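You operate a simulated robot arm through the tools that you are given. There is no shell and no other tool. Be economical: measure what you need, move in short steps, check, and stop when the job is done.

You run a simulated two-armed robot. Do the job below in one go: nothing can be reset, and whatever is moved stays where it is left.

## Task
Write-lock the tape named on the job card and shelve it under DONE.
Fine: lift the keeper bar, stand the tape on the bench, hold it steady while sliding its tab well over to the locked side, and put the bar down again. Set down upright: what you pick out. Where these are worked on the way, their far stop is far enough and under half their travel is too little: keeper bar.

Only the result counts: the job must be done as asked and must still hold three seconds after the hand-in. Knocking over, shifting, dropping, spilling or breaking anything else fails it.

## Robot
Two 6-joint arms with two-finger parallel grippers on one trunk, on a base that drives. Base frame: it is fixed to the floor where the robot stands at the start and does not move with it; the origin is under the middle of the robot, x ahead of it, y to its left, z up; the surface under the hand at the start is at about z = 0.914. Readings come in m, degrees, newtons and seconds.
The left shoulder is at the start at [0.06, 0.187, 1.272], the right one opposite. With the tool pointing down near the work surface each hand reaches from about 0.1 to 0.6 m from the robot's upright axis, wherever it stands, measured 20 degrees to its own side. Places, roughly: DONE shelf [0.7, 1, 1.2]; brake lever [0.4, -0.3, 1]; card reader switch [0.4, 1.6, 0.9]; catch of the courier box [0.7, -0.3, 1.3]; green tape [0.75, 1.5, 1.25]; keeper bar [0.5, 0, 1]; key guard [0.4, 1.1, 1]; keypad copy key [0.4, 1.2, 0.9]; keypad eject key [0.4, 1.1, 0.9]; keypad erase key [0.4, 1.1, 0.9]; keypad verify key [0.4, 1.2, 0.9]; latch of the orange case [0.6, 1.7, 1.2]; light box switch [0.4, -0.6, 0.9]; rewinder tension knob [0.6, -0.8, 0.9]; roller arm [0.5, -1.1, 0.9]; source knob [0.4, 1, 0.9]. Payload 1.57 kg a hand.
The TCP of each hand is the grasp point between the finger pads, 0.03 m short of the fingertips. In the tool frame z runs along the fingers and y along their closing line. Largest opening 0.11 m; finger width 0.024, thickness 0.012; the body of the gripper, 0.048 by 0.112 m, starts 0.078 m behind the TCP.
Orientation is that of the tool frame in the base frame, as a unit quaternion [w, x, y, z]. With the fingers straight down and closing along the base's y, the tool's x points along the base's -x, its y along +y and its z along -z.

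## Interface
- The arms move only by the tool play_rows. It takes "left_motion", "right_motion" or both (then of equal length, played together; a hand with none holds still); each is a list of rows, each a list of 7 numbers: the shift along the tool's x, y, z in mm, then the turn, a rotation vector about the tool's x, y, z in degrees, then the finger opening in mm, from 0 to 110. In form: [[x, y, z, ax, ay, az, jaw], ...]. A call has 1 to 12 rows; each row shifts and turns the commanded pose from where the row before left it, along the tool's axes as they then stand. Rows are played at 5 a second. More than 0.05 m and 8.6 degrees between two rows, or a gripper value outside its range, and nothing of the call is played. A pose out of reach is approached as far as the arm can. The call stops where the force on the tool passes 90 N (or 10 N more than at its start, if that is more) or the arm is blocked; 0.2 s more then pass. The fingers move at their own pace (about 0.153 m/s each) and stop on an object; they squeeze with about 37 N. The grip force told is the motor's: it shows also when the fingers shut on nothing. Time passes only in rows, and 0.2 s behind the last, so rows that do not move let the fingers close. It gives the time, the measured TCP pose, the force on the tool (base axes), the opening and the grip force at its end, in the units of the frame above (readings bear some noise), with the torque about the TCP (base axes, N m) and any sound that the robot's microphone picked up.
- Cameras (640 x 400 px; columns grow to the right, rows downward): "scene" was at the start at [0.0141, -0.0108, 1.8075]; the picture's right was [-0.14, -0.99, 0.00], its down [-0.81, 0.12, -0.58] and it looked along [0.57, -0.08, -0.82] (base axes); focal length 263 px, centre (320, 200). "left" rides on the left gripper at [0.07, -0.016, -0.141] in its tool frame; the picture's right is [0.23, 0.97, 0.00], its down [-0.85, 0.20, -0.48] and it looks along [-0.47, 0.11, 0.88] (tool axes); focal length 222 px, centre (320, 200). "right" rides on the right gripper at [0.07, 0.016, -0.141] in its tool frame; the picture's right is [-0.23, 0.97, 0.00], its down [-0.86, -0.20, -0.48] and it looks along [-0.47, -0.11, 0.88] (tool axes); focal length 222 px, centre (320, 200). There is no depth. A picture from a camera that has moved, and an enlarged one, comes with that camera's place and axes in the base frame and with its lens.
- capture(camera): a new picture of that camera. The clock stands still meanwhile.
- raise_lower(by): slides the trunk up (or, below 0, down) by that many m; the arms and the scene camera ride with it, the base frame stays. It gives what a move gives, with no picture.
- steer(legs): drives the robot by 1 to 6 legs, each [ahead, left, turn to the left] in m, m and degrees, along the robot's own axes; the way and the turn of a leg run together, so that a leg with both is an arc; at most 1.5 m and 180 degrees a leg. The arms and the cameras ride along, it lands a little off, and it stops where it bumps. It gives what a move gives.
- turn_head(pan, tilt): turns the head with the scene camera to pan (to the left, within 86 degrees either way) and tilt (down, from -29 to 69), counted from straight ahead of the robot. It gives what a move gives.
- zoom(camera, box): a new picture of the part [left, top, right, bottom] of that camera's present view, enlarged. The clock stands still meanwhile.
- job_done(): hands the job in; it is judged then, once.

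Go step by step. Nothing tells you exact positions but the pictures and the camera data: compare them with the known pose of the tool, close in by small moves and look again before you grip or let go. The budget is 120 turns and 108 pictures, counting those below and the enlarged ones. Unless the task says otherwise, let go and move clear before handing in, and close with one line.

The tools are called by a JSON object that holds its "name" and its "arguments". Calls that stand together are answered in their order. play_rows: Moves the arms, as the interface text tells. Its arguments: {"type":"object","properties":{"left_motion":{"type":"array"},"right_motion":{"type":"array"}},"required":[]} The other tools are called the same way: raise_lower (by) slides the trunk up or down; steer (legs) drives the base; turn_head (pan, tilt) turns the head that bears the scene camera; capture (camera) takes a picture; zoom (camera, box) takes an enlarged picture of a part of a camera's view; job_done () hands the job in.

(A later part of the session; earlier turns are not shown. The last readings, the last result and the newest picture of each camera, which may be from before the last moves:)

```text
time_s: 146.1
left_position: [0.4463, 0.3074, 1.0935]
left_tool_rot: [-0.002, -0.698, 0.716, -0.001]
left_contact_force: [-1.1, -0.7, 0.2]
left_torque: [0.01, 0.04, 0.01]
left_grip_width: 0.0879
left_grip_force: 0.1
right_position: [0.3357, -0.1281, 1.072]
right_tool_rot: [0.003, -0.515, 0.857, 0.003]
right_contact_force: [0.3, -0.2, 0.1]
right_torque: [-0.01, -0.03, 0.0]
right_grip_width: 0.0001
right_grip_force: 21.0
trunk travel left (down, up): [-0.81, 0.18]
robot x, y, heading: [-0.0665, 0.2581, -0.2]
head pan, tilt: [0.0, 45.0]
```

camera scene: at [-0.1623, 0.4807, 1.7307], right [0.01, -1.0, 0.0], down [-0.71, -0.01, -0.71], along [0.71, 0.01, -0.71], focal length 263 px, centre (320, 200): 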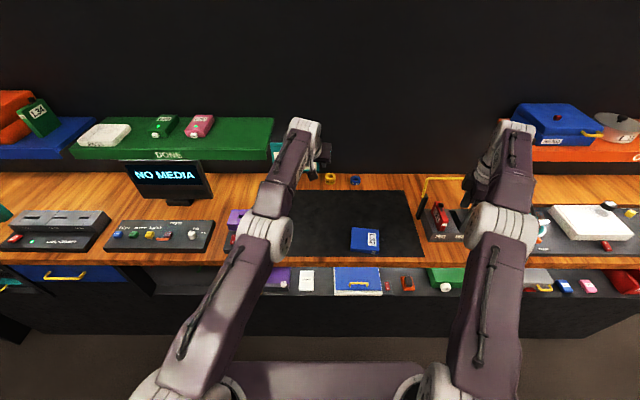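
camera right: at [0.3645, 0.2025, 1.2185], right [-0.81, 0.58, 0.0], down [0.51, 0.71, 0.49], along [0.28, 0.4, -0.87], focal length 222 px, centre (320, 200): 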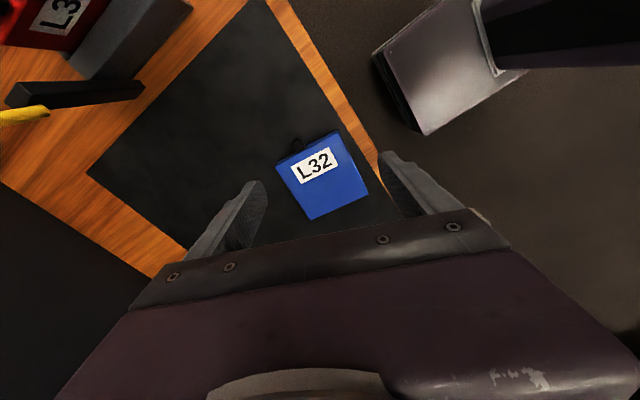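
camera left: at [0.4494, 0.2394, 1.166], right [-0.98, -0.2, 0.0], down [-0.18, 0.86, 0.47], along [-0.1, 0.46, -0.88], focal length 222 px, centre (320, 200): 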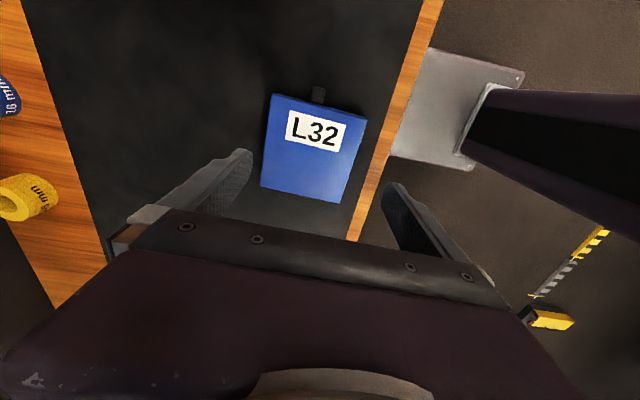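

The tape slipped out while lifting (grip was only at its upper edge). I look at where it lies.

{"name": "play_rows", "arguments": {"left_motion": [[0, 0, 0, 0, 0, 0, 110], [0, 0, 0, 0, 0, 0, 110]]}}

{"name": "capture", "arguments": {"camera": "left"}}

```text
time_s: 146.7
left_position: [0.4474, 0.3062, 1.092]
left_tool_rot: [-0.001, -0.697, 0.717, -0.001]
left_contact_force: [-0.5, -0.2, 0.3]
left_torque: [0.0, -0.02, 0.0]
left_grip_width: 0.11
left_grip_force: 0.0
right_position: [0.336, -0.1282, 1.0725]
right_tool_rot: [0.003, -0.515, 0.857, 0.004]
right_contact_force: [0.3, 0.1, 0.1]
right_torque: [-0.02, 0.0, 0.0]
right_grip_width: 0.0002
right_grip_force: 22.4
trunk travel left (down, up): [-0.81, 0.18]
robot x, y, heading: [-0.0675, 0.2604, -0.3]
head pan, tilt: [0.0, 45.0]
```

```text
4 pictures are left
camera left: at [0.4615, 0.2387, 1.2347], right [-0.98, -0.2, 0.0], down [-0.18, 0.86, 0.48], along [-0.1, 0.47, -0.88], focal length 222 px, centre (320, 200)
```

left: 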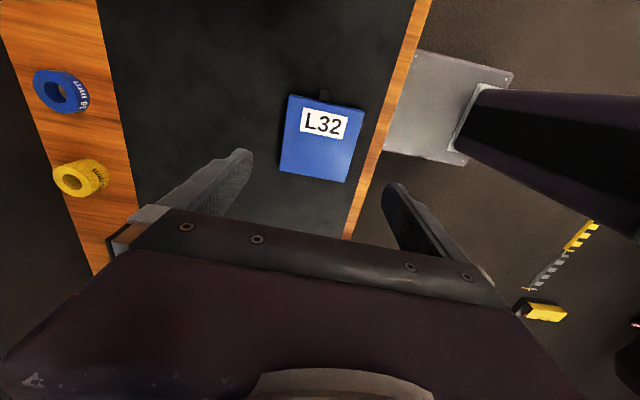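

{"name": "play_rows", "arguments": {"left_motion": [[-3, 0, 45, 0, 0, 0, 110], [-3, 0, 45, 0, 0, 0, 110], [0, 0, 40, 0, 0, 0, 110], [0, 0, 8, 0, 0, 0, 110], [0, 0, 5, 0, 0, 0, 110], [0, 0, 3, 0, 0, 0, 110], [0, 0, 0, 0, 0, 0, 110]]}}

{"name": "play_rows", "arguments": {"left_motion": [[0, 0, 3, 0, 0, 0, 110], [0, 0, 2, 0, 0, 0, 110], [0, 0, 0, 0, 0, 0, 110]]}}

```text
time_s: 148.3
left_position: [0.447, 0.3137, 0.9456]
left_tool_rot: [-0.002, -0.698, 0.716, 0.001]
left_contact_force: [-0.7, 0.5, -0.3]
left_torque: [-0.01, -0.02, 0.04]
left_grip_width: 0.1101
left_grip_force: 0.0
right_position: [0.3364, -0.1289, 1.0725]
right_tool_rot: [0.003, -0.515, 0.857, 0.003]
right_contact_force: [0.3, -0.8, -0.2]
right_torque: [-0.03, 0.03, 0.02]
right_grip_width: 0.0001
right_grip_force: 21.2
trunk travel left (down, up): [-0.81, 0.18]
robot x, y, heading: [-0.0675, 0.2572, 0.3]
head pan, tilt: [0.0, 45.0]
```

```text
time_s: 149.1
left_position: [0.4469, 0.3137, 0.9402]
left_tool_rot: [-0.002, -0.698, 0.716, 0.0]
left_contact_force: [-0.1, 0.3, -0.3]
left_torque: [0.02, 0.01, -0.02]
left_grip_width: 0.1099
left_grip_force: 0.0
right_position: [0.3367, -0.1283, 1.0711]
right_tool_rot: [0.003, -0.514, 0.858, 0.004]
right_contact_force: [-0.2, -0.5, 0.7]
right_torque: [-0.02, -0.01, -0.01]
right_grip_width: 0.0001
right_grip_force: 20.7
trunk travel left (down, up): [-0.81, 0.18]
robot x, y, heading: [-0.0672, 0.2597, 0.1]
head pan, tilt: [0.0, 45.0]
```

{"name": "play_rows", "arguments": {"left_motion": [[0, 0, 3, 0, 0, 0, 110], [0, 0, 0, 0, 0, 0, 110]]}}

{"name": "play_rows", "arguments": {"left_motion": [[0, 0, 3, 0, 0, 0, 110], [0, 0, 0, 0, 0, 0, 110]]}}

```text
time_s: 149.7
left_position: [0.4462, 0.3151, 0.9375]
left_tool_rot: [-0.003, -0.697, 0.717, 0.0]
left_contact_force: [0.6, 0.5, 0.7]
left_torque: [0.01, 0.03, 0.01]
left_grip_width: 0.1101
left_grip_force: 0.1
right_position: [0.3375, -0.1289, 1.0718]
right_tool_rot: [0.002, -0.515, 0.857, 0.004]
right_contact_force: [-0.9, -0.2, 0.9]
right_torque: [-0.03, 0.0, 0.0]
right_grip_width: 0.0
right_grip_force: 21.4
trunk travel left (down, up): [-0.81, 0.18]
robot x, y, heading: [-0.064, 0.2612, 0.0]
head pan, tilt: [0.0, 45.0]
```

```text
time_s: 150.3
left_position: [0.4473, 0.314, 0.9338]
left_tool_rot: [-0.001, -0.698, 0.716, -0.001]
left_contact_force: [-0.1, -0.3, 0.1]
left_torque: [0.0, 0.01, 0.0]
left_grip_width: 0.1095
left_grip_force: 0.1
right_position: [0.3372, -0.1284, 1.0724]
right_tool_rot: [0.003, -0.515, 0.857, 0.004]
right_contact_force: [-1.0, 0.6, 0.7]
right_torque: [0.01, 0.02, 0.02]
right_grip_width: 0.0
right_grip_force: 21.6
trunk travel left (down, up): [-0.81, 0.18]
robot x, y, heading: [-0.0705, 0.2577, 0.1]
head pan, tilt: [0.0, 45.0]
```

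{"name": "play_rows", "arguments": {"left_motion": [[0, 0, 0, 0, 0, 0, 100], [0, 0, 0, 0, 0, 0, 90], [0, 0, 0, 0, 0, 0, 80], [0, 0, 0, 0, 0, 0, 80]]}}

{"name": "play_rows", "arguments": {"left_motion": [[0, 0, -10, 0, 0, 0, 80], [0, 0, -15, 0, 0, 0, 80], [0, 0, -20, 0, 0, 0, 80], [0, 0, 0, 0, 0, 0, 80]]}}

```text
time_s: 151.3
left_position: [0.4452, 0.3133, 0.934]
left_tool_rot: [-0.002, -0.697, 0.717, 0.0]
left_contact_force: [1.0, -0.4, 0.6]
left_torque: [-0.05, -0.11, 0.13]
left_grip_width: 0.1018
left_grip_force: 36.8
right_position: [0.338, -0.1294, 1.0715]
right_tool_rot: [0.003, -0.514, 0.857, 0.003]
right_contact_force: [0.1, 0.5, 0.3]
right_torque: [0.03, 0.02, -0.01]
right_grip_width: 0.0001
right_grip_force: 21.7
trunk travel left (down, up): [-0.81, 0.18]
robot x, y, heading: [-0.0653, 0.2599, 0.1]
head pan, tilt: [0.0, 45.0]
```

```text
time_s: 152.3
left_position: [0.4475, 0.3136, 0.9807]
left_tool_rot: [-0.003, -0.698, 0.716, 0.0]
left_contact_force: [-0.4, -0.2, -2.2]
left_torque: [-0.01, 0.03, 0.01]
left_grip_width: 0.1014
left_grip_force: 36.7
right_position: [0.3382, -0.1283, 1.0709]
right_tool_rot: [0.003, -0.515, 0.857, 0.003]
right_contact_force: [-0.2, 0.3, -0.3]
right_torque: [0.01, -0.01, -0.02]
right_grip_width: 0.0002
right_grip_force: 21.9
trunk travel left (down, up): [-0.81, 0.18]
robot x, y, heading: [-0.0678, 0.2564, -0.2]
head pan, tilt: [0.0, 45.0]
```

Held firmly now. Lift and roll the tape upright (fingers swinging to point right).

{"name": "play_rows", "arguments": {"left_motion": [[0, 0, -40, 0, 0, 0, 80], [0, 0, -40, 0, 0, 0, 80], [0, 0, 0, 0, 7, 0, 80], [0, 0, 0, 0, 7, 0, 80], [0, 0, 0, 0, 7, 0, 80]]}}

{"name": "play_rows", "arguments": {"left_motion": [[0, 0, 0, 0, 7.7, 0, 80], [0, 0, 0, 0, 7.7, 0, 80], [0, 0, 0, 0, 7.7, 0, 80], [0, 0, 0, 0, 7.7, 0, 80], [0, 0, 0, 0, 7.7, 0, 80], [0, 0, 0, 0, 7.7, 0, 80], [0, 0, 0, 0, 7.7, 0, 80], [0, 0, 0, 0, 7.7, 0, 80], [0, 0, 0, 0, 7.4, 0, 80], [0, 0, 0, 0, 0, 0, 80]]}}

```text
time_s: 153.5
left_position: [0.446, 0.3147, 1.0608]
left_tool_rot: [-0.133, -0.687, 0.703, -0.13]
left_contact_force: [0.8, -0.6, -2.0]
left_torque: [0.04, -0.04, -0.03]
left_grip_width: 0.1015
left_grip_force: 37.0
right_position: [0.337, -0.1288, 1.0711]
right_tool_rot: [0.004, -0.515, 0.857, 0.003]
right_contact_force: [-1.1, 0.2, 0.1]
right_torque: [0.0, 0.04, 0.01]
right_grip_width: 0.0
right_grip_force: 21.5
trunk travel left (down, up): [-0.81, 0.18]
robot x, y, heading: [-0.0657, 0.259, 0.1]
head pan, tilt: [0.0, 45.0]
```

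```text
time_s: 155.7
left_position: [0.446, 0.3142, 1.0597]
left_tool_rot: [0.509, 0.493, -0.504, 0.494]
left_contact_force: [-0.1, 0.1, -1.7]
left_torque: [0.05, -0.01, -0.02]
left_grip_width: 0.1014
left_grip_force: 36.8
right_position: [0.3371, -0.1297, 1.0722]
right_tool_rot: [0.003, -0.515, 0.857, 0.004]
right_contact_force: [-0.3, 0.4, -0.4]
right_torque: [0.01, 0.0, -0.01]
right_grip_width: 0.0
right_grip_force: 21.6
trunk travel left (down, up): [-0.81, 0.18]
robot x, y, heading: [-0.0675, 0.2596, -0.1]
head pan, tilt: [0.0, 45.0]
```

Full roll worked: the tape is upright in the left hand. I bring it to (0.43, 0.17) and lower toward the mat; right hand squares its yaw.

{"name": "play_rows", "arguments": {"left_motion": [[0, 4, 36, 0, 0, 0, 80], [0, 4, 36, 0, 0, 0, 80], [0, 4, 36, 0, 0, 0, 80], [0, 4, 36, 0, 0, 0, 80], [-25, 0, 0, 0, 0, 0, 80], [-25, 0, 0, 0, 0, 0, 80], [-20, 0, 0, 0, 0, 0, 80], [0, 0, 0, 0, 0, 0, 80]], "right_motion": [[0, 0, -12, 0, 0, -7, 0], [0, 0, -12, 0, 0, -7, 0], [0, 0, -12, 0, 0, -7, 0], [0, 0, -12, 0, 0, -7, 0], [0, 0, 0, 0, 0, 0, 0], [0, 0, 0, 0, 0, 0, 0], [0, 0, 0, 0, 0, 0, 0], [0, 0, 0, 0, 0, 0, 0]]}}

{"name": "play_rows", "arguments": {"left_motion": [[-5, 0, 0, 0, 0, 0, 80], [-4, 0, 0, 0, 0, 0, 80], [0, 0, 0, 0, 0, 0, 80]]}}

{"name": "play_rows", "arguments": {"left_motion": [[-4, 0, 0, 0, 0, 0, 80], [0, 0, 0, 0, 0, 0, 80]]}}

```text
time_s: 157.5
left_position: [0.4263, 0.1708, 0.9901]
left_tool_rot: [0.508, 0.494, -0.505, 0.494]
left_contact_force: [-0.3, 0.8, -1.0]
left_torque: [0.08, -0.02, 0.02]
left_grip_width: 0.1014
left_grip_force: 36.7
right_position: [0.3378, -0.1297, 1.1192]
right_tool_rot: [0.004, -0.707, 0.707, 0.002]
right_contact_force: [-0.3, 0.2, 0.2]
right_torque: [-0.02, 0.0, -0.02]
right_grip_width: 0.0
right_grip_force: 20.6
trunk travel left (down, up): [-0.81, 0.18]
robot x, y, heading: [-0.0667, 0.2581, 0.1]
head pan, tilt: [0.0, 45.0]
```

```text
time_s: 158.3
left_position: [0.4264, 0.1708, 0.9819]
left_tool_rot: [0.508, 0.493, -0.505, 0.494]
left_contact_force: [-0.1, -0.2, -2.2]
left_torque: [0.06, 0.01, -0.01]
left_grip_width: 0.1015
left_grip_force: 36.6
right_position: [0.3378, -0.1305, 1.1185]
right_tool_rot: [0.004, -0.707, 0.708, 0.002]
right_contact_force: [0.4, 0.2, 0.6]
right_torque: [-0.02, 0.03, -0.02]
right_grip_width: 0.0003
right_grip_force: 21.1
trunk travel left (down, up): [-0.81, 0.18]
robot x, y, heading: [-0.0702, 0.2578, 0.2]
head pan, tilt: [0.0, 45.0]
```

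```text
time_s: 158.9
left_position: [0.4268, 0.1695, 0.9766]
left_tool_rot: [0.509, 0.493, -0.504, 0.493]
left_contact_force: [0.1, 0.0, -2.2]
left_torque: [0.05, -0.02, 0.0]
left_grip_width: 0.1013
left_grip_force: 37.2
right_position: [0.3375, -0.1294, 1.119]
right_tool_rot: [0.004, -0.707, 0.708, 0.003]
right_contact_force: [0.1, 0.0, -0.1]
right_torque: [0.02, 0.03, 0.02]
right_grip_width: 0.0
right_grip_force: 21.0
trunk travel left (down, up): [-0.81, 0.18]
robot x, y, heading: [-0.0688, 0.2597, -0.2]
head pan, tilt: [0.0, 45.0]
```

{"name": "play_rows", "arguments": {"left_motion": [[-4, 0, 0, 0, 0, 0, 80], [0, 0, 0, 0, 0, 0, 80], [-4, 0, 0, 0, 0, 0, 80], [0, 0, 0, 0, 0, 0, 80], [-2, 0, 0, 0, 0, 0, 80], [0, 0, 0, 0, 0, 0, 80], [0, 0, 0, 0, 0, 0, 80]], "right_motion": [[-41.3, -18.6, 0, 0, 0, 0, 0], [-41.3, -18.6, 0, 0, 0, 0, 0], [-41.3, -18.6, 0, 0, 0, 0, 0], [-41.3, -18.6, 0, 0, 0, 0, 0], [-41.3, -18.6, 0, 0, 0, 0, 0], [-41.3, -18.6, 0, 0, 0, 0, 0], [-41.3, -18.6, 0, 0, 0, 0, 0]]}}

{"name": "capture", "arguments": {"camera": "right"}}

```text
time_s: 160.5
left_position: [0.4248, 0.1712, 0.9667]
left_tool_rot: [0.509, 0.494, -0.503, 0.494]
left_contact_force: [-0.3, -0.4, -2.2]
left_torque: [0.0, -0.01, 0.02]
left_grip_width: 0.1016
left_grip_force: 37.3
right_position: [0.4711, 0.159, 1.1235]
right_tool_rot: [-0.002, 0.707, -0.707, -0.003]
right_contact_force: [-0.4, -0.3, 0.7]
right_torque: [-0.03, 0.04, 0.0]
right_grip_width: 0.0
right_grip_force: 21.1
trunk travel left (down, up): [-0.81, 0.18]
robot x, y, heading: [-0.0683, 0.2582, -0.1]
head pan, tilt: [0.0, 45.0]
```

```text
3 pictures are left
camera right: at [0.4555, 0.0875, 1.2642], right [-0.97, 0.23, 0.0], down [0.2, 0.85, 0.49], along [0.11, 0.47, -0.87], focal length 222 px, centre (320, 200)
```

right: 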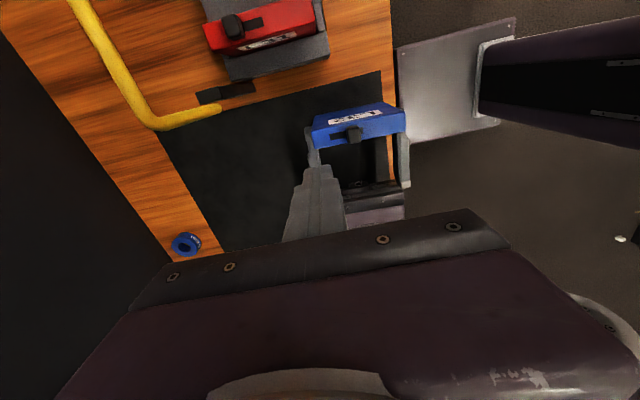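

The tape is upright in the grip with the tab on top at about (0.433, 0.145). I lower it to the mat and align the right finger.

{"name": "play_rows", "arguments": {"left_motion": [[-4, 0, 0, 0, 0, 0, 80], [-4, 0, 0, 0, 0, 0, 80], [-4, 0, 0, 0, 0, 0, 80], [0, 0, 0, 0, 0, 0, 80]], "right_motion": [[14, 4, 0, 0, 0, 0, 0], [0, 0, 0, 0, 0, 0, 0], [0, 0, 0, 0, 0, 0, 0], [0, 0, 0, 0, 0, 0, 0]]}}

{"name": "play_rows", "arguments": {"left_motion": [[-4, 0, 0, 0, 0, 0, 80], [0, 0, 0, 0, 0, 0, 80]]}}

{"name": "play_rows", "arguments": {"left_motion": [[-3, 0, 0, 0, 0, 0, 80], [0, 0, 0, 0, 0, 0, 80]]}}

```text
time_s: 161.5
left_position: [0.4217, 0.1711, 0.9615]
left_tool_rot: [0.508, 0.493, -0.505, 0.493]
left_contact_force: [1.1, 0.4, -2.6]
left_torque: [0.05, 0.03, 0.0]
left_grip_width: 0.1014
left_grip_force: 37.4
left hand out of reach, approached as far as the arm can: row 1, 3
right_position: [0.4655, 0.1445, 1.1225]
right_tool_rot: [-0.003, 0.707, -0.707, -0.003]
right_contact_force: [0.1, 0.4, -0.1]
right_torque: [0.0, 0.01, -0.05]
right_grip_width: 0.0001
right_grip_force: 21.3
trunk travel left (down, up): [-0.81, 0.18]
robot x, y, heading: [-0.0691, 0.2581, 0.0]
head pan, tilt: [0.0, 45.0]
```

```text
time_s: 162.1
left_position: [0.419, 0.1708, 0.96]
left_tool_rot: [0.508, 0.494, -0.504, 0.494]
left_contact_force: [-0.2, 0.0, -1.1]
left_torque: [0.06, 0.01, -0.05]
left_grip_width: 0.1017
left_grip_force: 37.1
right_position: [0.4649, 0.1442, 1.1237]
right_tool_rot: [0.004, -0.707, 0.707, 0.002]
right_contact_force: [-1.2, 0.9, 0.4]
right_torque: [0.01, 0.0, -0.03]
right_grip_width: 0.0
right_grip_force: 21.0
trunk travel left (down, up): [-0.81, 0.18]
robot x, y, heading: [-0.0675, 0.2592, -0.1]
head pan, tilt: [0.0, 45.0]
```

```text
time_s: 162.7
left_position: [0.4188, 0.1705, 0.9583]
left_tool_rot: [0.509, 0.493, -0.504, 0.494]
left_contact_force: [0.2, -0.4, -2.6]
left_torque: [0.08, 0.02, 0.0]
left_grip_width: 0.1017
left_grip_force: 36.8
left hand out of reach, approached as far as the arm can: row 1
right_position: [0.4643, 0.1447, 1.1236]
right_tool_rot: [-0.003, 0.707, -0.707, -0.003]
right_contact_force: [0.2, -0.9, 0.0]
right_torque: [0.0, -0.01, -0.04]
right_grip_width: 0.0001
right_grip_force: 21.6
trunk travel left (down, up): [-0.81, 0.18]
robot x, y, heading: [-0.0674, 0.26, 0.0]
head pan, tilt: [0.0, 45.0]
```

{"name": "raise_lower", "arguments": {"by": -0.008}}

{"name": "raise_lower", "arguments": {"by": -0.005}}

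```text
time_s: 163.3
left_position: [0.4162, 0.1709, 0.9524]
left_tool_rot: [0.508, 0.49, -0.505, 0.497]
left_contact_force: [0.7, -0.5, 20.4]
left_torque: [-0.31, -0.67, 0.16]
left_grip_width: 0.1013
left_grip_force: 36.4
right_position: [0.463, 0.1448, 1.1159]
right_tool_rot: [-0.005, 0.707, -0.707, -0.002]
right_contact_force: [0.3, -0.7, 0.9]
right_torque: [0.0, 0.0, 0.01]
right_grip_width: 0.0
right_grip_force: 21.2
trunk travel left (down, up): [-0.802, 0.188]
robot x, y, heading: [-0.0676, 0.2617, 0.2]
head pan, tilt: [0.0, 45.0]
```

```text
time_s: 163.8
left_position: [0.4161, 0.1702, 0.9496]
left_tool_rot: [0.509, 0.49, -0.504, 0.497]
left_contact_force: [3.1, -1.1, 36.9]
left_torque: [-0.73, 0.08, -0.09]
left_grip_width: 0.1012
left_grip_force: 37.4
right_position: [0.4627, 0.1462, 1.1127]
right_tool_rot: [0.006, -0.706, 0.708, 0.001]
right_contact_force: [0.4, 0.3, -0.1]
right_torque: [0.01, 0.0, -0.03]
right_grip_width: 0.0
right_grip_force: 21.4
trunk travel left (down, up): [-0.797, 0.193]
robot x, y, heading: [-0.0715, 0.2569, 0.1]
head pan, tilt: [0.0, 45.0]
```

Tape stands on the mat, held. Now the right finger descends behind the tab to feel the tape's top.

{"name": "play_rows", "arguments": {"right_motion": [[0, 0, 35, 0, 0, 0, 0], [0, 0, 30, 0, 0, 0, 0], [0, 0, 6, 0, 0, 0, 0], [0, 0, 0, 0, 0, 0, 0]]}}

{"name": "play_rows", "arguments": {"right_motion": [[0, 0, 4, 0, 0, 0, 0], [0, 0, 0, 0, 0, 0, 0]]}}

{"name": "play_rows", "arguments": {"right_motion": [[0, 0, 4, 0, 0, 0, 0], [0, 0, 0, 0, 0, 0, 0]]}}

{"name": "play_rows", "arguments": {"right_motion": [[0, 0, 4, 0, 0, 0, 0], [0, 0, 0, 0, 0, 0, 0]]}}

```text
time_s: 164.8
left_position: [0.4167, 0.1709, 0.949]
left_tool_rot: [0.509, 0.49, -0.503, 0.497]
left_contact_force: [3.4, -1.2, 36.0]
left_torque: [-0.78, 0.02, 0.02]
left_grip_width: 0.1016
left_grip_force: 36.9
right_position: [0.4632, 0.1465, 1.0416]
right_tool_rot: [-0.004, 0.707, -0.707, -0.002]
right_contact_force: [0.6, 0.2, 0.3]
right_torque: [-0.04, -0.02, -0.02]
right_grip_width: 0.0001
right_grip_force: 21.3
trunk travel left (down, up): [-0.797, 0.193]
robot x, y, heading: [-0.0676, 0.257, 0.0]
head pan, tilt: [0.0, 45.0]
```

```text
time_s: 165.4
left_position: [0.4158, 0.172, 0.949]
left_tool_rot: [0.509, 0.49, -0.503, 0.497]
left_contact_force: [2.5, -1.7, 35.4]
left_torque: [-0.77, -0.01, 0.05]
left_grip_width: 0.1014
left_grip_force: 37.4
right_position: [0.4641, 0.1469, 1.0366]
right_tool_rot: [-0.004, 0.707, -0.707, -0.001]
right_contact_force: [0.0, -0.7, 0.4]
right_torque: [0.0, 0.0, 0.0]
right_grip_width: 0.0002
right_grip_force: 21.5
trunk travel left (down, up): [-0.797, 0.193]
robot x, y, heading: [-0.0684, 0.2567, 0.4]
head pan, tilt: [0.0, 45.0]
```

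```text
time_s: 166.0
left_position: [0.4159, 0.1704, 0.9488]
left_tool_rot: [0.506, 0.493, -0.503, 0.498]
left_contact_force: [12.9, -2.8, 28.0]
left_torque: [-0.88, 0.03, -0.15]
left_grip_width: 0.1013
left_grip_force: 37.7
right_position: [0.4635, 0.1464, 1.0354]
right_tool_rot: [0.006, -0.707, 0.707, 0.001]
right_contact_force: [-2.2, -3.7, 25.9]
right_torque: [-0.35, 0.12, 0.25]
right_grip_width: 0.0
right_grip_force: 21.3
trunk travel left (down, up): [-0.797, 0.193]
robot x, y, heading: [-0.067, 0.2586, -0.2]
head pan, tilt: [0.0, 45.0]
```

```text
time_s: 166.6
left_position: [0.4154, 0.1707, 0.9489]
left_tool_rot: [0.504, 0.495, -0.502, 0.499]
left_contact_force: [31.8, -5.5, 9.2]
left_torque: [-0.62, 0.19, 0.67]
left_grip_width: 0.1014
left_grip_force: 36.9
right_position: [0.4635, 0.1451, 1.0352]
right_tool_rot: [0.01, -0.707, 0.707, -0.002]
right_contact_force: [-10.9, -5.5, 74.6]
right_torque: [-0.62, 0.37, 0.48]
right_grip_width: 0.0
right_grip_force: 22.0
trunk travel left (down, up): [-0.797, 0.193]
robot x, y, heading: [-0.065, 0.2547, -0.0]
head pan, tilt: [0.0, 45.0]
```

Found the tape top (74 N overpress – backing off). Raise 8 mm of command, then push the tab forward until it stops.

{"name": "play_rows", "arguments": {"right_motion": [[0, 0, -8.5, 0, 0, 0, 0], [0, 0, 0, 0, 0, 0, 0]]}}

{"name": "play_rows", "arguments": {"right_motion": [[0, 6, 0, 0, 0, 0, 0], [0, 6, 0, 0, 0, 0, 0], [0, 4, 0, 0, 0, 0, 0], [0, 3, 0, 0, 0, 0, 0], [0, 0, 0, 0, 0, 0, 0]]}}

{"name": "play_rows", "arguments": {"right_motion": [[0, 3, 0, 0, 0, 0, 0], [0, 3, 0, 0, 0, 0, 0], [0, 0, 0, 0, 0, 0, 0]]}}

```text
time_s: 167.2
left_position: [0.4166, 0.1717, 0.9487]
left_tool_rot: [0.51, 0.49, -0.504, 0.496]
left_contact_force: [2.7, 1.2, 32.3]
left_torque: [-0.5, -0.3, 0.13]
left_grip_width: 0.1014
left_grip_force: 37.1
right_position: [0.4632, 0.1455, 1.0365]
right_tool_rot: [0.005, -0.707, 0.707, 0.002]
right_contact_force: [9.0, -2.9, 12.8]
right_torque: [-0.19, -0.26, 0.06]
right_grip_width: 0.0
right_grip_force: 21.1
trunk travel left (down, up): [-0.797, 0.193]
robot x, y, heading: [-0.0726, 0.2591, -0.2]
head pan, tilt: [0.0, 45.0]
```

```text
time_s: 168.4
left_position: [0.4147, 0.1711, 0.948]
left_tool_rot: [0.509, 0.491, -0.504, 0.497]
left_contact_force: [1.1, -0.5, 32.0]
left_torque: [-0.71, -0.02, 0.08]
left_grip_width: 0.1013
left_grip_force: 37.2
right_position: [0.4431, 0.1461, 1.0382]
right_tool_rot: [-0.005, 0.708, -0.707, -0.002]
right_contact_force: [0.7, 0.1, 0.9]
right_torque: [-0.02, 0.0, 0.03]
right_grip_width: 0.0002
right_grip_force: 21.1
trunk travel left (down, up): [-0.797, 0.193]
robot x, y, heading: [-0.068, 0.262, 0.2]
head pan, tilt: [0.0, 45.0]
```

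```text
time_s: 169.2
left_position: [0.4157, 0.1713, 0.9468]
left_tool_rot: [0.508, 0.492, -0.503, 0.497]
left_contact_force: [1.1, -0.5, 31.7]
left_torque: [-0.7, -0.03, 0.1]
left_grip_width: 0.1015
left_grip_force: 36.9
right_position: [0.4388, 0.1447, 1.0375]
right_tool_rot: [-0.006, 0.707, -0.707, -0.001]
right_contact_force: [1.4, -0.1, 0.0]
right_torque: [-0.04, -0.01, -0.02]
right_grip_width: 0.0001
right_grip_force: 21.4
trunk travel left (down, up): [-0.797, 0.193]
robot x, y, heading: [-0.0646, 0.2579, 0.0]
head pan, tilt: [0.0, 45.0]
```

{"name": "play_rows", "arguments": {"right_motion": [[0, 3, 0, 0, 0, 0, 0], [0, 3, 0, 0, 0, 0, 0], [0, 0, 0, 0, 0, 0, 0]]}}

{"name": "play_rows", "arguments": {"right_motion": [[0, 3, 0, 0, 0, 0, 0], [0, 3, 0, 0, 0, 0, 0], [0, 0, 0, 0, 0, 0, 0]]}}

{"name": "zoom", "arguments": {"camera": "right", "box": [260, 90, 440, 210]}}

```text
time_s: 170.0
left_position: [0.4158, 0.1714, 0.948]
left_tool_rot: [0.51, 0.49, -0.505, 0.494]
left_contact_force: [-3.6, -0.1, 33.8]
left_torque: [-0.63, 0.0, 0.02]
left_grip_width: 0.1013
left_grip_force: 36.6
right_position: [0.4347, 0.1457, 1.0372]
right_tool_rot: [0.005, -0.707, 0.707, 0.001]
right_contact_force: [11.1, 0.4, 0.1]
right_torque: [0.01, -0.21, -0.03]
right_grip_width: 0.0
right_grip_force: 21.4
trunk travel left (down, up): [-0.797, 0.193]
robot x, y, heading: [-0.0654, 0.2538, 0.1]
head pan, tilt: [0.0, 45.0]
```

```text
time_s: 170.8
left_position: [0.4149, 0.1708, 0.9482]
left_tool_rot: [0.509, 0.491, -0.505, 0.495]
left_contact_force: [-9.5, 0.5, 34.7]
left_torque: [-0.87, -0.04, -0.2]
left_grip_width: 0.1015
left_grip_force: 37.5
right_position: [0.4272, 0.1465, 1.0369]
right_tool_rot: [-0.006, 0.708, -0.707, -0.001]
right_contact_force: [20.4, -2.4, 3.3]
right_torque: [-0.02, -0.48, -0.06]
right_grip_width: 0.0002
right_grip_force: 21.0
trunk travel left (down, up): [-0.797, 0.193]
robot x, y, heading: [-0.0666, 0.2585, -0.1]
head pan, tilt: [0.0, 45.0]
```

```text
3.33 times, centred on (350, 150) of right
camera zoom: at [0.4114, 0.0744, 1.1781], right [-0.97, 0.23, 0.0], down [0.2, 0.85, 0.49], along [0.11, 0.47, -0.87], focal length 740 px, centre (220, 367)
```

zoom: 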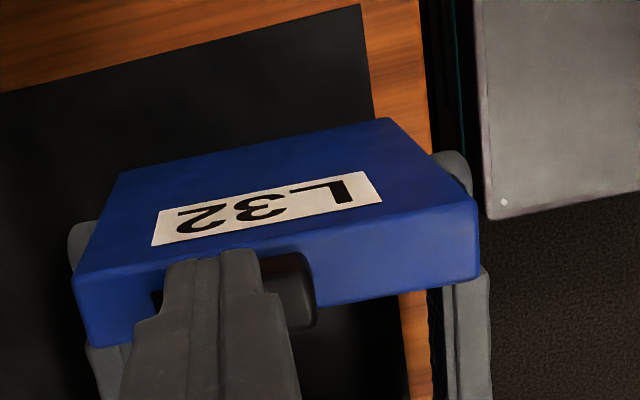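

The tab is right at the slot's end with no slot left ahead of it. One final nudge, then the right hand leaves.

{"name": "play_rows", "arguments": {"right_motion": [[0, 3, 0, 0, 0, 0, 0], [0, 3, 0, 0, 0, 0, 0], [0, 0, 0, 0, 0, 0, 0]]}}

{"name": "play_rows", "arguments": {"right_motion": [[0, -6, 0, 0, 0, 0, 0], [0, -10, -15, 0, 0, 0, 0], [0, 0, -45, 0, 0, 0, 0], [0, 0, -45, 0, 0, 0, 0], [0, 0, -45, 0, 0, 0, 0], [40, 0, 0, 0, 0, 0, 0], [45, 0, 0, 0, 0, 0, 0], [45, 0, 0, 0, 0, 0, 0], [45, 0, 0, 0, 0, 0, 0]]}}

```text
time_s: 171.6
left_position: [0.4153, 0.1708, 0.9464]
left_tool_rot: [0.511, 0.489, -0.506, 0.493]
left_contact_force: [-17.0, -0.5, 33.5]
left_torque: [-0.68, -0.59, -0.34]
left_grip_width: 0.1017
left_grip_force: 37.1
right_position: [0.4227, 0.1467, 1.038]
right_tool_rot: [0.008, -0.707, 0.707, 0.001]
right_contact_force: [27.2, -0.5, 1.7]
right_torque: [-0.01, -0.55, -0.03]
right_grip_width: 0.0
right_grip_force: 20.8
trunk travel left (down, up): [-0.797, 0.193]
robot x, y, heading: [-0.067, 0.2568, -0.1]
head pan, tilt: [0.0, 45.0]
```

```text
time_s: 173.6
left_position: [0.4165, 0.1706, 0.9461]
left_tool_rot: [0.507, 0.493, -0.505, 0.494]
left_contact_force: [-8.7, 1.6, 15.0]
left_torque: [2.17, 0.28, 1.26]
left_grip_width: 0.1014
left_grip_force: 36.7
right_position: [0.4328, -0.03, 1.1839]
right_tool_rot: [-0.005, 0.707, -0.707, -0.004]
right_contact_force: [-0.5, -1.1, 0.0]
right_torque: [0.03, -0.01, 0.03]
right_grip_width: 0.0003
right_grip_force: 21.6
trunk travel left (down, up): [-0.797, 0.193]
robot x, y, heading: [-0.0686, 0.2629, -0.2]
head pan, tilt: [0.0, 45.0]
```

Tab fully home. Now I release the standing tape, back the left hand out sideways, and reorient it for the front grasp that works at the shelf.

{"name": "play_rows", "arguments": {"left_motion": [[0, 0, 0, 0, 0, 0, 104], [0, 0, 0, 0, 0, 0, 107], [0, 0, 0, 0, 0, 0, 110], [0, 0, 0, 0, 0, 0, 110], [0, 0, -20, 0, 0, 0, 110], [0, 0, -30, 0, 0, 0, 110], [0, 0, -40, 0, 0, 0, 110], [0, 0, -40, 0, 0, 0, 110], [0, 0, -40, 0, 0, 0, 110], [45, 0, 0, 0, 0, 0, 110], [45, 0, 0, 0, 0, 0, 110], [45, 0, 0, 0, 0, 0, 110]]}}

{"name": "play_rows", "arguments": {"left_motion": [[0, 0, 0, 0, -8.2, 0, 80], [0, 0, 0, 0, -8.2, 0, 60], [0, 0, 0, 0, -8.2, 0, 50], [0, 0, 0, 0, -8.2, 0, 50], [0, 0, 0, 0, -8.2, 0, 50], [0, 0, 0, 0, -8.2, 0, 50], [0, 0, 0, 0, -8.2, 0, 50], [0, 0, 0, 0, -8.2, 0, 50], [0, 0, 0, 0, -8.2, 0, 50], [0, 0, 0, 0, -8.2, 0, 50], [0, 0, 0, 0, -8.2, 0, 50]]}}

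{"name": "play_rows", "arguments": {"left_motion": [[0, 0, 0, 0, 0, 8.2, 50], [0, 0, 0, 0, 0, 8.2, 50], [0, 0, 0, 0, 0, 8.2, 50], [0, 0, 0, 0, 0, 8.2, 50], [0, 0, 0, 0, 0, 8.2, 50], [0, 0, 0, 0, 0, 8.2, 50], [0, 0, 0, 0, 0, 8.2, 50], [0, 0, 0, 0, 0, 8.2, 50], [0, 0, 0, 0, 0, 8.2, 50], [0, 0, 0, 0, 0, 8.2, 50], [0, 0, 0, 0, 0, 8.2, 50]]}}

{"name": "steer", "arguments": {"legs": [[-0.158, 0, 0]]}}

{"name": "play_rows", "arguments": {"left_motion": [[-15, -30, 0, 0, -8.3, 0, 50], [-15, -30, 0, 0, -8.3, 0, 50], [-15, -30, 0, 0, -8.3, 0, 50], [-10, -30, 10, 0, -8.3, 0, 50], [0, -35, 10, 0, -8.3, 0, 50], [0, -35, 10, 0, -8.3, 0, 50], [0, 0, 0, 0, 0, 0, 50]]}}

{"name": "capture", "arguments": {"camera": "left"}}

```text
time_s: 176.2
left_position: [0.4582, 0.353, 1.062]
left_tool_rot: [0.51, 0.492, -0.504, 0.493]
left_contact_force: [-0.3, -0.9, 0.2]
left_torque: [-0.01, 0.01, -0.04]
left_grip_width: 0.1101
left_grip_force: 0.0
left hand out of reach, approached as far as the arm can: row 7, 8, 9, 10, 11, 12
right_position: [0.4356, -0.0291, 1.182]
right_tool_rot: [-0.004, 0.708, -0.707, -0.002]
right_contact_force: [-0.2, 0.1, -0.4]
right_torque: [0.04, -0.01, 0.0]
right_grip_width: 0.0002
right_grip_force: 21.3
trunk travel left (down, up): [-0.797, 0.193]
robot x, y, heading: [-0.0686, 0.2561, -0.3]
head pan, tilt: [0.0, 45.0]
```

```text
time_s: 178.6
left_position: [0.5273, 0.3696, 1.0488]
left_tool_rot: [0.001, -0.698, 0.716, 0.002]
left_contact_force: [-0.4, -1.0, 0.4]
left_torque: [0.01, 0.03, -0.01]
left_grip_width: 0.0499
left_grip_force: 0.2
left hand out of reach, approached as far as the arm can: row 1, 2, 3, 4, 5, 6, 7, 8
right_position: [0.4367, -0.0308, 1.1823]
right_tool_rot: [0.004, -0.707, 0.707, 0.003]
right_contact_force: [1.0, -0.1, -0.3]
right_torque: [0.0, 0.04, -0.02]
right_grip_width: 0.0
right_grip_force: 20.9
trunk travel left (down, up): [-0.797, 0.193]
robot x, y, heading: [-0.0704, 0.2577, 0.2]
head pan, tilt: [0.0, 45.0]
```

```text
time_s: 181.0
left_position: [0.5269, 0.3708, 1.0483]
left_tool_rot: [-0.001, 0.015, 1.0, 0.0]
left_contact_force: [0.5, -0.2, -0.1]
left_torque: [0.03, -0.01, -0.02]
left_grip_width: 0.05
left_grip_force: 0.1
right_position: [0.4352, -0.0288, 1.1823]
right_tool_rot: [0.004, -0.707, 0.707, 0.002]
right_contact_force: [0.1, 0.8, 0.0]
right_torque: [-0.02, 0.0, 0.0]
right_grip_width: 0.0
right_grip_force: 21.7
trunk travel left (down, up): [-0.797, 0.193]
robot x, y, heading: [-0.0656, 0.2586, 0.0]
head pan, tilt: [0.0, 45.0]
```

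```text
time_s: 182.4
left_position: [0.3695, 0.37, 1.0455]
left_tool_rot: [-0.003, 0.015, 1.0, 0.0]
left_contact_force: [0.7, 0.2, 0.1]
left_torque: [-0.02, 0.03, -0.03]
left_grip_width: 0.0503
left_grip_force: 0.0
right_position: [0.281, -0.0285, 1.1822]
right_tool_rot: [-0.002, 0.707, -0.707, -0.003]
right_contact_force: [0.4, -0.6, -0.1]
right_torque: [0.0, 0.01, 0.04]
right_grip_width: 0.0
right_grip_force: 21.1
trunk travel left (down, up): [-0.797, 0.193]
robot x, y, heading: [-0.2261, 0.26, 0.2]
head pan, tilt: [0.0, 45.0]
```

```text
time_s: 184.0
left_position: [0.4299, 0.1778, 1.0351]
left_tool_rot: [0.422, 0.013, 0.906, -0.007]
left_contact_force: [-3.0, 0.1, 8.1]
left_torque: [-0.25, -0.03, -0.1]
left_grip_width: 0.0493
left_grip_force: 0.1
right_position: [0.2773, -0.0284, 1.1837]
right_tool_rot: [-0.004, 0.708, -0.706, -0.003]
right_contact_force: [-0.2, 0.4, -0.1]
right_torque: [-0.04, 0.01, 0.01]
right_grip_width: 0.0
right_grip_force: 20.9
trunk travel left (down, up): [-0.797, 0.193]
robot x, y, heading: [-0.2243, 0.2584, -0.2]
head pan, tilt: [0.0, 45.0]
```

```text
1 pictures are left
camera left: at [0.2761, 0.1681, 1.074], right [-0.12, 0.98, -0.18], down [0.19, 0.2, 0.96], along [0.97, 0.08, -0.21], focal length 222 px, centre (320, 200)
```

left: 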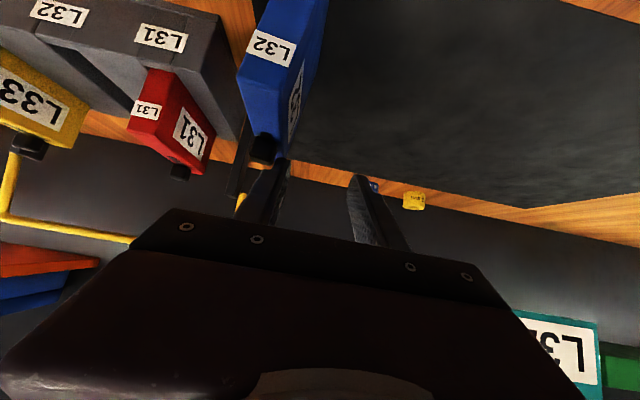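

The tape stands, but a finger is over its top; I retreat up-back at once, reposition the base a little, and re-approach next.

{"name": "play_rows", "arguments": {"left_motion": [[-11.5, 0, -9.6, 0, 0, 0, 50], [0, 0, -30, 0, 0, 0, 50], [0, 0, -35, 0, 0, 0, 50], [0, 0, -35, 0, 0, 0, 50], [0, 0, 0, 0, 0, 0, 50]]}}

{"name": "steer", "arguments": {"legs": [[-0.06, -0.08, 0]]}}

```text
time_s: 185.2
left_position: [0.357, 0.1804, 1.1122]
left_tool_rot: [0.419, 0.013, 0.908, -0.007]
left_contact_force: [0.0, -0.3, 0.2]
left_torque: [0.0, 0.0, 0.02]
left_grip_width: 0.0498
left_grip_force: 0.1
right_position: [0.2789, -0.0285, 1.1826]
right_tool_rot: [-0.003, 0.707, -0.707, -0.003]
right_contact_force: [0.0, 0.3, -0.2]
right_torque: [0.02, 0.02, 0.0]
right_grip_width: 0.0
right_grip_force: 21.5
trunk travel left (down, up): [-0.797, 0.193]
robot x, y, heading: [-0.2242, 0.2597, -0.1]
head pan, tilt: [0.0, 45.0]
```

```text
time_s: 186.3
left_position: [0.2981, 0.1065, 1.1116]
left_tool_rot: [0.418, 0.012, 0.908, -0.007]
left_contact_force: [0.1, -0.2, -0.7]
left_torque: [-0.01, -0.01, 0.01]
left_grip_width: 0.0501
left_grip_force: 0.1
right_position: [0.2202, -0.1043, 1.1839]
right_tool_rot: [-0.004, 0.707, -0.707, -0.003]
right_contact_force: [0.2, -0.5, 0.6]
right_torque: [-0.01, 0.0, 0.02]
right_grip_width: 0.0003
right_grip_force: 21.3
trunk travel left (down, up): [-0.797, 0.193]
robot x, y, heading: [-0.2847, 0.182, 0.2]
head pan, tilt: [0.0, 45.0]
```

{"name": "play_rows", "arguments": {"left_motion": [[20, 17, 30, 0, 0, 0, 60], [20, 17, 30, 0, 0, 0, 60], [0, 0, 0, 0, 0, 0, 60]]}}

{"name": "capture", "arguments": {"camera": "left"}}

```text
time_s: 187.2
left_position: [0.3167, 0.1355, 1.0462]
left_tool_rot: [0.42, 0.013, 0.907, -0.005]
left_contact_force: [-0.3, 0.5, 0.4]
left_torque: [0.02, -0.02, 0.03]
left_grip_width: 0.06
left_grip_force: 0.1
right_position: [0.2183, -0.1075, 1.1831]
right_tool_rot: [-0.004, 0.708, -0.706, -0.002]
right_contact_force: [0.0, 0.1, 0.1]
right_torque: [0.05, -0.04, 0.04]
right_grip_width: 0.0
right_grip_force: 21.3
trunk travel left (down, up): [-0.797, 0.193]
robot x, y, heading: [-0.2874, 0.1806, 0.2]
head pan, tilt: [0.0, 45.0]
```

```text
0 pictures are left
camera left: at [0.1624, 0.1251, 1.0833], right [-0.12, 0.98, -0.17], down [0.19, 0.19, 0.96], along [0.97, 0.08, -0.21], focal length 222 px, centre (320, 200)
```

left: 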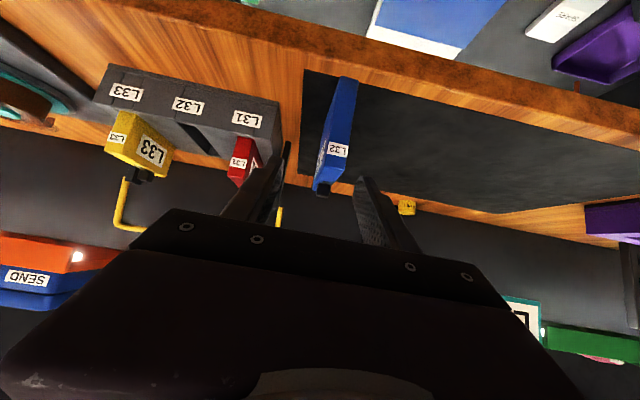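

Everything lines up (tape front at x ≈ 0.367, y ≈ 0.149). I grasp, lift, raise the trunk and drive to the shelf.

{"name": "play_rows", "arguments": {"left_motion": [[3.6, 15, 0, 0, 0, 0, 60], [0, 0, 35, 0, 0, 0, 60], [0, 0, 35, 0, 0, 0, 60], [0, 0, 25, 0, 0, 0, 60], [0, 0, 10, 0, 0, 0, 60], [0, 0, 0, 0, 0, 0, 45], [0, 0, 0, 0, 0, 0, 30], [0, 0, 0, 0, 0, 0, 20], [0, 0, 0, 0, 0, 0, 15], [0, 0, 0, 0, 0, 0, 15]]}}

{"name": "play_rows", "arguments": {"left_motion": [[-7.6, 0, -6.5, 0, 0, 0, 15], [-22.9, 0, -19.4, 0, 0, 0, 15], [-26, 0, -22, 0, 0, 0, 15], [-26, 0, -22, 0, 0, 0, 15], [-26, 0, -22, 0, 0, 0, 15], [-23, 0, -19.4, 0, 0, 0, 15], [0, 0, 0, 0, 0, 0, 15]]}}

{"name": "raise_lower", "arguments": {"by": 0.185}}

{"name": "steer", "arguments": {"legs": [[0, 0.637, 0]]}}

```text
time_s: 189.3
left_position: [0.3963, 0.1497, 0.9713]
left_tool_rot: [0.42, 0.012, 0.908, -0.005]
left_contact_force: [0.0, -1.2, 0.7]
left_torque: [-0.06, -0.15, -0.08]
left_grip_width: 0.0211
left_grip_force: 34.7
right_position: [0.2184, -0.1062, 1.1827]
right_tool_rot: [-0.003, 0.708, -0.707, -0.002]
right_contact_force: [-0.2, 0.4, 0.0]
right_torque: [0.02, -0.01, 0.01]
right_grip_width: 0.0
right_grip_force: 21.8
trunk travel left (down, up): [-0.797, 0.193]
robot x, y, heading: [-0.2861, 0.1802, 0.4]
head pan, tilt: [0.0, 45.0]
```

```text
time_s: 190.9
left_position: [0.397, 0.1502, 1.1457]
left_tool_rot: [0.42, 0.012, 0.907, -0.005]
left_contact_force: [0.6, -0.3, -1.6]
left_torque: [0.0, 0.04, 0.02]
left_grip_width: 0.0212
left_grip_force: 34.6
right_position: [0.2195, -0.1057, 1.1817]
right_tool_rot: [-0.003, 0.708, -0.707, -0.003]
right_contact_force: [-0.5, -0.1, 0.3]
right_torque: [0.03, 0.02, -0.01]
right_grip_width: 0.0
right_grip_force: 21.0
trunk travel left (down, up): [-0.797, 0.193]
robot x, y, heading: [-0.2849, 0.1812, 0.0]
head pan, tilt: [0.0, 45.0]
```

```text
time_s: 193.0
left_position: [0.3969, 0.1512, 1.3308]
left_tool_rot: [0.419, 0.013, 0.908, -0.006]
left_contact_force: [0.2, 0.1, -1.3]
left_torque: [-0.01, 0.07, -0.02]
left_grip_width: 0.0211
left_grip_force: 34.2
right_position: [0.2207, -0.1056, 1.3678]
right_tool_rot: [-0.003, 0.707, -0.707, -0.003]
right_contact_force: [0.2, 0.2, -0.4]
right_torque: [0.02, -0.01, 0.0]
right_grip_width: 0.0004
right_grip_force: 21.2
trunk travel left (down, up): [-0.982, 0.008]
robot x, y, heading: [-0.2865, 0.1825, -0.2]
head pan, tilt: [0.0, 45.0]
```

```text
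time_s: 196.6
left_position: [0.3909, 0.8007, 1.3303]
left_tool_rot: [0.42, 0.006, 0.908, -0.002]
left_contact_force: [0.1, -0.3, -2.3]
left_torque: [0.04, 0.04, 0.03]
left_grip_width: 0.0209
left_grip_force: 34.7
right_position: [0.2184, 0.5424, 1.3682]
right_tool_rot: [-0.004, 0.714, -0.7, -0.003]
right_contact_force: [-1.0, -0.1, -0.5]
right_torque: [-0.01, -0.01, 0.02]
right_grip_width: 0.0
right_grip_force: 21.6
trunk travel left (down, up): [-0.982, 0.008]
robot x, y, heading: [-0.2909, 0.8212, 1.3]
head pan, tilt: [0.0, 45.0]
```

{"name": "steer", "arguments": {"legs": [[0.305, -0.012, -1.2]]}}

{"name": "play_rows", "arguments": {"left_motion": [[15.2, 0, 13, 0, 0, 0, 15], [11.4, 0, 9.8, 0, 0, 0, 15], [9, 0, 7.7, 0, 0, 0, 15], [0, 0, 0, 0, 0, 0, 15]]}}

{"name": "play_rows", "arguments": {"left_motion": [[2.3, 0, 2, 0, 0, 0, 15], [0, 0, 0, 0, 0, 0, 15]]}}

{"name": "play_rows", "arguments": {"left_motion": [[2.3, 0, 2, 0, 0, 0, 15], [0, 0, 0, 0, 0, 0, 15]]}}

{"name": "play_rows", "arguments": {"left_motion": [[2.3, 0, 2, 0, 0, 0, 15], [0, 0, 0, 0, 0, 0, 15]]}}

```text
time_s: 198.6
left_position: [0.6874, 0.7768, 1.3326]
left_tool_rot: [0.422, 0.015, 0.907, -0.007]
left_contact_force: [-0.6, 0.6, -1.2]
left_torque: [-0.02, -0.01, 0.01]
left_grip_width: 0.0216
left_grip_force: 34.8
right_position: [0.5074, 0.5213, 1.3689]
right_tool_rot: [0.004, -0.705, 0.709, 0.002]
right_contact_force: [0.0, 0.4, 0.6]
right_torque: [-0.03, -0.04, -0.02]
right_grip_width: 0.0001
right_grip_force: 21.4
trunk travel left (down, up): [-0.982, 0.008]
robot x, y, heading: [0.0089, 0.8094, -0.5]
head pan, tilt: [0.0, 45.0]
```

```text
time_s: 199.6
left_position: [0.6886, 0.7771, 1.2837]
left_tool_rot: [0.419, 0.015, 0.908, -0.008]
left_contact_force: [-0.3, 0.5, -1.4]
left_torque: [-0.02, 0.03, 0.04]
left_grip_width: 0.0213
left_grip_force: 34.8
right_position: [0.512, 0.5221, 1.3668]
right_tool_rot: [0.003, -0.705, 0.709, 0.003]
right_contact_force: [-0.2, -0.2, -0.7]
right_torque: [0.0, 0.01, 0.02]
right_grip_width: 0.0002
right_grip_force: 21.2
trunk travel left (down, up): [-0.982, 0.008]
robot x, y, heading: [0.0065, 0.8076, -0.4]
head pan, tilt: [0.0, 45.0]
```

```text
time_s: 200.2
left_position: [0.6896, 0.7767, 1.2812]
left_tool_rot: [0.42, 0.015, 0.908, -0.007]
left_contact_force: [-0.1, 0.7, -1.4]
left_torque: [-0.01, 0.02, 0.01]
left_grip_width: 0.0212
left_grip_force: 33.8
right_position: [0.5112, 0.5226, 1.3674]
right_tool_rot: [0.003, -0.705, 0.709, 0.003]
right_contact_force: [0.4, 0.2, 0.5]
right_torque: [-0.01, 0.01, 0.02]
right_grip_width: 0.0
right_grip_force: 21.0
trunk travel left (down, up): [-0.982, 0.008]
robot x, y, heading: [0.0112, 0.8126, -0.1]
head pan, tilt: [0.0, 45.0]
```

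```text
time_s: 200.8
left_position: [0.6894, 0.7765, 1.2781]
left_tool_rot: [0.419, 0.014, 0.908, -0.007]
left_contact_force: [0.8, -0.2, -2.8]
left_torque: [-0.02, 0.06, 0.0]
left_grip_width: 0.0213
left_grip_force: 34.4
right_position: [0.5103, 0.522, 1.3681]
right_tool_rot: [0.003, -0.705, 0.709, 0.003]
right_contact_force: [0.1, 1.0, -0.1]
right_torque: [0.01, -0.01, 0.02]
right_grip_width: 0.0
right_grip_force: 21.1
trunk travel left (down, up): [-0.982, 0.008]
robot x, y, heading: [0.004, 0.8123, -0.3]
head pan, tilt: [0.0, 45.0]
```

```text
time_s: 201.4
left_position: [0.6896, 0.7769, 1.2753]
left_tool_rot: [0.419, 0.016, 0.908, -0.008]
left_contact_force: [0.0, -0.5, -2.7]
left_torque: [0.0, 0.06, -0.02]
left_grip_width: 0.0212
left_grip_force: 34.5
right_position: [0.512, 0.5215, 1.367]
right_tool_rot: [0.003, -0.705, 0.709, 0.003]
right_contact_force: [0.0, -0.6, -0.3]
right_torque: [-0.02, -0.02, 0.0]
right_grip_width: 0.0
right_grip_force: 21.3
trunk travel left (down, up): [-0.982, 0.008]
robot x, y, heading: [0.0092, 0.8161, -0.5]
head pan, tilt: [0.0, 45.0]
```

{"name": "play_rows", "arguments": {"left_motion": [[2.3, 0, 2, 0, 0, 0, 15], [0, 0, 0, 0, 0, 0, 15]]}}

{"name": "play_rows", "arguments": {"left_motion": [[2.3, 0, 2, 0, 0, 0, 15], [0, 0, 0, 0, 0, 0, 15]]}}

{"name": "play_rows", "arguments": {"left_motion": [[1.5, 0, 1.3, 0, 0, 0, 15], [0, 0, 0, 0, 0, 0, 15]]}}

```text
time_s: 202.0
left_position: [0.6893, 0.7782, 1.2716]
left_tool_rot: [0.42, 0.016, 0.907, -0.008]
left_contact_force: [0.3, -1.2, -2.3]
left_torque: [0.0, 0.04, 0.0]
left_grip_width: 0.0214
left_grip_force: 34.6
right_position: [0.5095, 0.522, 1.3681]
right_tool_rot: [0.004, -0.705, 0.709, 0.004]
right_contact_force: [-0.4, 0.1, -0.1]
right_torque: [0.02, -0.01, 0.05]
right_grip_width: 0.0001
right_grip_force: 21.1
trunk travel left (down, up): [-0.982, 0.008]
robot x, y, heading: [0.0092, 0.8112, -0.2]
head pan, tilt: [0.0, 45.0]
```

```text
time_s: 202.6
left_position: [0.689, 0.7761, 1.2715]
left_tool_rot: [0.422, 0.015, 0.907, -0.008]
left_contact_force: [3.2, 0.9, 13.2]
left_torque: [0.16, 0.27, -0.02]
left_grip_width: 0.021
left_grip_force: 34.6
right_position: [0.5097, 0.5222, 1.3697]
right_tool_rot: [0.004, -0.705, 0.709, 0.002]
right_contact_force: [0.0, -0.1, 0.2]
right_torque: [0.05, -0.01, 0.01]
right_grip_width: 0.0
right_grip_force: 21.5
trunk travel left (down, up): [-0.982, 0.008]
robot x, y, heading: [0.0037, 0.8128, -0.2]
head pan, tilt: [0.0, 45.0]
```

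```text
time_s: 203.2
left_position: [0.6878, 0.7774, 1.2717]
left_tool_rot: [0.424, 0.015, 0.905, -0.008]
left_contact_force: [10.0, 1.0, 30.1]
left_torque: [0.23, 0.37, -0.06]
left_grip_width: 0.0216
left_grip_force: 34.9
right_position: [0.508, 0.5231, 1.3702]
right_tool_rot: [0.004, -0.705, 0.709, 0.002]
right_contact_force: [0.0, -0.7, 0.1]
right_torque: [-0.03, 0.05, 0.0]
right_grip_width: 0.0001
right_grip_force: 21.2
trunk travel left (down, up): [-0.982, 0.008]
robot x, y, heading: [0.0104, 0.811, -0.3]
head pan, tilt: [0.0, 45.0]
```

Tape is down on the shelf. Release, withdraw, and drive back to the rack with the left hand moved aside.

{"name": "play_rows", "arguments": {"left_motion": [[-3, 0, -2.6, 0, 0, 0, 15], [0, 0, 0, 0, 0, 0, 19], [0, 0, 0, 0, 0, 0, 23], [0, 0, 0, 0, 0, 0, 30], [0, 0, 0, 0, 0, 0, 44], [0, 0, 0, 0, 0, 0, 44], [0, 0, -15, 0, 0, 0, 44], [0, 0, -20, 0, 0, 0, 44], [0, 0, -30, 0, 0, 0, 44], [0, 0, -40, 0, 0, 0, 44], [0, 0, -40, 0, 0, 0, 44]]}}

{"name": "steer", "arguments": {"legs": [[-0.21, 0, 0], [0, -0.745, 0]]}}

{"name": "play_rows", "arguments": {"left_motion": [[0, 40, -10, 0, 0, 0, 44], [0, 40, -10, 0, 0, 0, 44], [0, 40, -10, 0, 0, 0, 44], [0, 0, 0, 0, 0, 0, 44]], "right_motion": [[0, 0, 0, 0, 0, 0, 40], [0, 0, 0, 0, 0, 0, 70], [0, 0, 0, 0, 0, 0, 70], [0, 0, 0, 0, 0, 0, 70]]}}

{"name": "steer", "arguments": {"legs": [[0.22, 0, 0]]}}

```text
time_s: 205.6
left_position: [0.5769, 0.7787, 1.3677]
left_tool_rot: [0.42, 0.015, 0.907, -0.007]
left_contact_force: [-0.7, -0.2, 0.5]
left_torque: [0.0, 0.02, 0.02]
left_grip_width: 0.0441
left_grip_force: 0.1
right_position: [0.5075, 0.522, 1.3681]
right_tool_rot: [0.005, -0.705, 0.709, 0.002]
right_contact_force: [-0.1, 1.7, 0.6]
right_torque: [-0.03, 0.0, 0.01]
right_grip_width: 0.0
right_grip_force: 21.1
trunk travel left (down, up): [-0.982, 0.008]
robot x, y, heading: [0.0067, 0.8126, -0.3]
head pan, tilt: [0.0, 45.0]
```

```text
time_s: 210.9
left_position: [0.3622, 0.0215, 1.3654]
left_tool_rot: [0.42, 0.017, 0.908, -0.009]
left_contact_force: [0.0, 0.4, -0.7]
left_torque: [-0.02, -0.01, -0.01]
left_grip_width: 0.0439
left_grip_force: 0.0
right_position: [0.2912, -0.2335, 1.3678]
right_tool_rot: [0.004, -0.704, 0.711, 0.002]
right_contact_force: [0.5, 0.8, -0.3]
right_torque: [0.01, 0.0, 0.02]
right_grip_width: 0.0
right_grip_force: 21.7
trunk travel left (down, up): [-0.982, 0.008]
robot x, y, heading: [-0.2119, 0.0558, -0.6]
head pan, tilt: [0.0, 45.0]
```

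```text
time_s: 211.9
left_position: [0.3456, 0.1397, 1.3848]
left_tool_rot: [0.42, 0.018, 0.907, -0.009]
left_contact_force: [-0.3, -0.2, -0.8]
left_torque: [0.01, -0.02, 0.03]
left_grip_width: 0.0441
left_grip_force: 0.0
right_position: [0.2911, -0.2371, 1.3682]
right_tool_rot: [0.004, -0.704, 0.711, 0.003]
right_contact_force: [-0.5, -0.2, 0.0]
right_torque: [-0.01, 0.0, -0.03]
right_grip_width: 0.0702
right_grip_force: 0.1
trunk travel left (down, up): [-0.982, 0.008]
robot x, y, heading: [-0.2097, 0.053, -0.6]
head pan, tilt: [0.0, 45.0]
```

```text
time_s: 213.7
left_position: [0.5629, 0.1397, 1.388]
left_tool_rot: [0.422, 0.017, 0.906, -0.008]
left_contact_force: [0.3, -0.4, 0.2]
left_torque: [0.01, -0.04, 0.02]
left_grip_width: 0.0438
left_grip_force: 0.0
right_position: [0.509, -0.2364, 1.3708]
right_tool_rot: [0.005, -0.705, 0.709, 0.002]
right_contact_force: [-1.0, 0.6, -0.2]
right_torque: [-0.01, -0.04, 0.02]
right_grip_width: 0.0699
right_grip_force: 0.2
trunk travel left (down, up): [-0.982, 0.008]
robot x, y, heading: [0.0127, 0.0567, -0.4]
head pan, tilt: [0.0, 45.0]
```

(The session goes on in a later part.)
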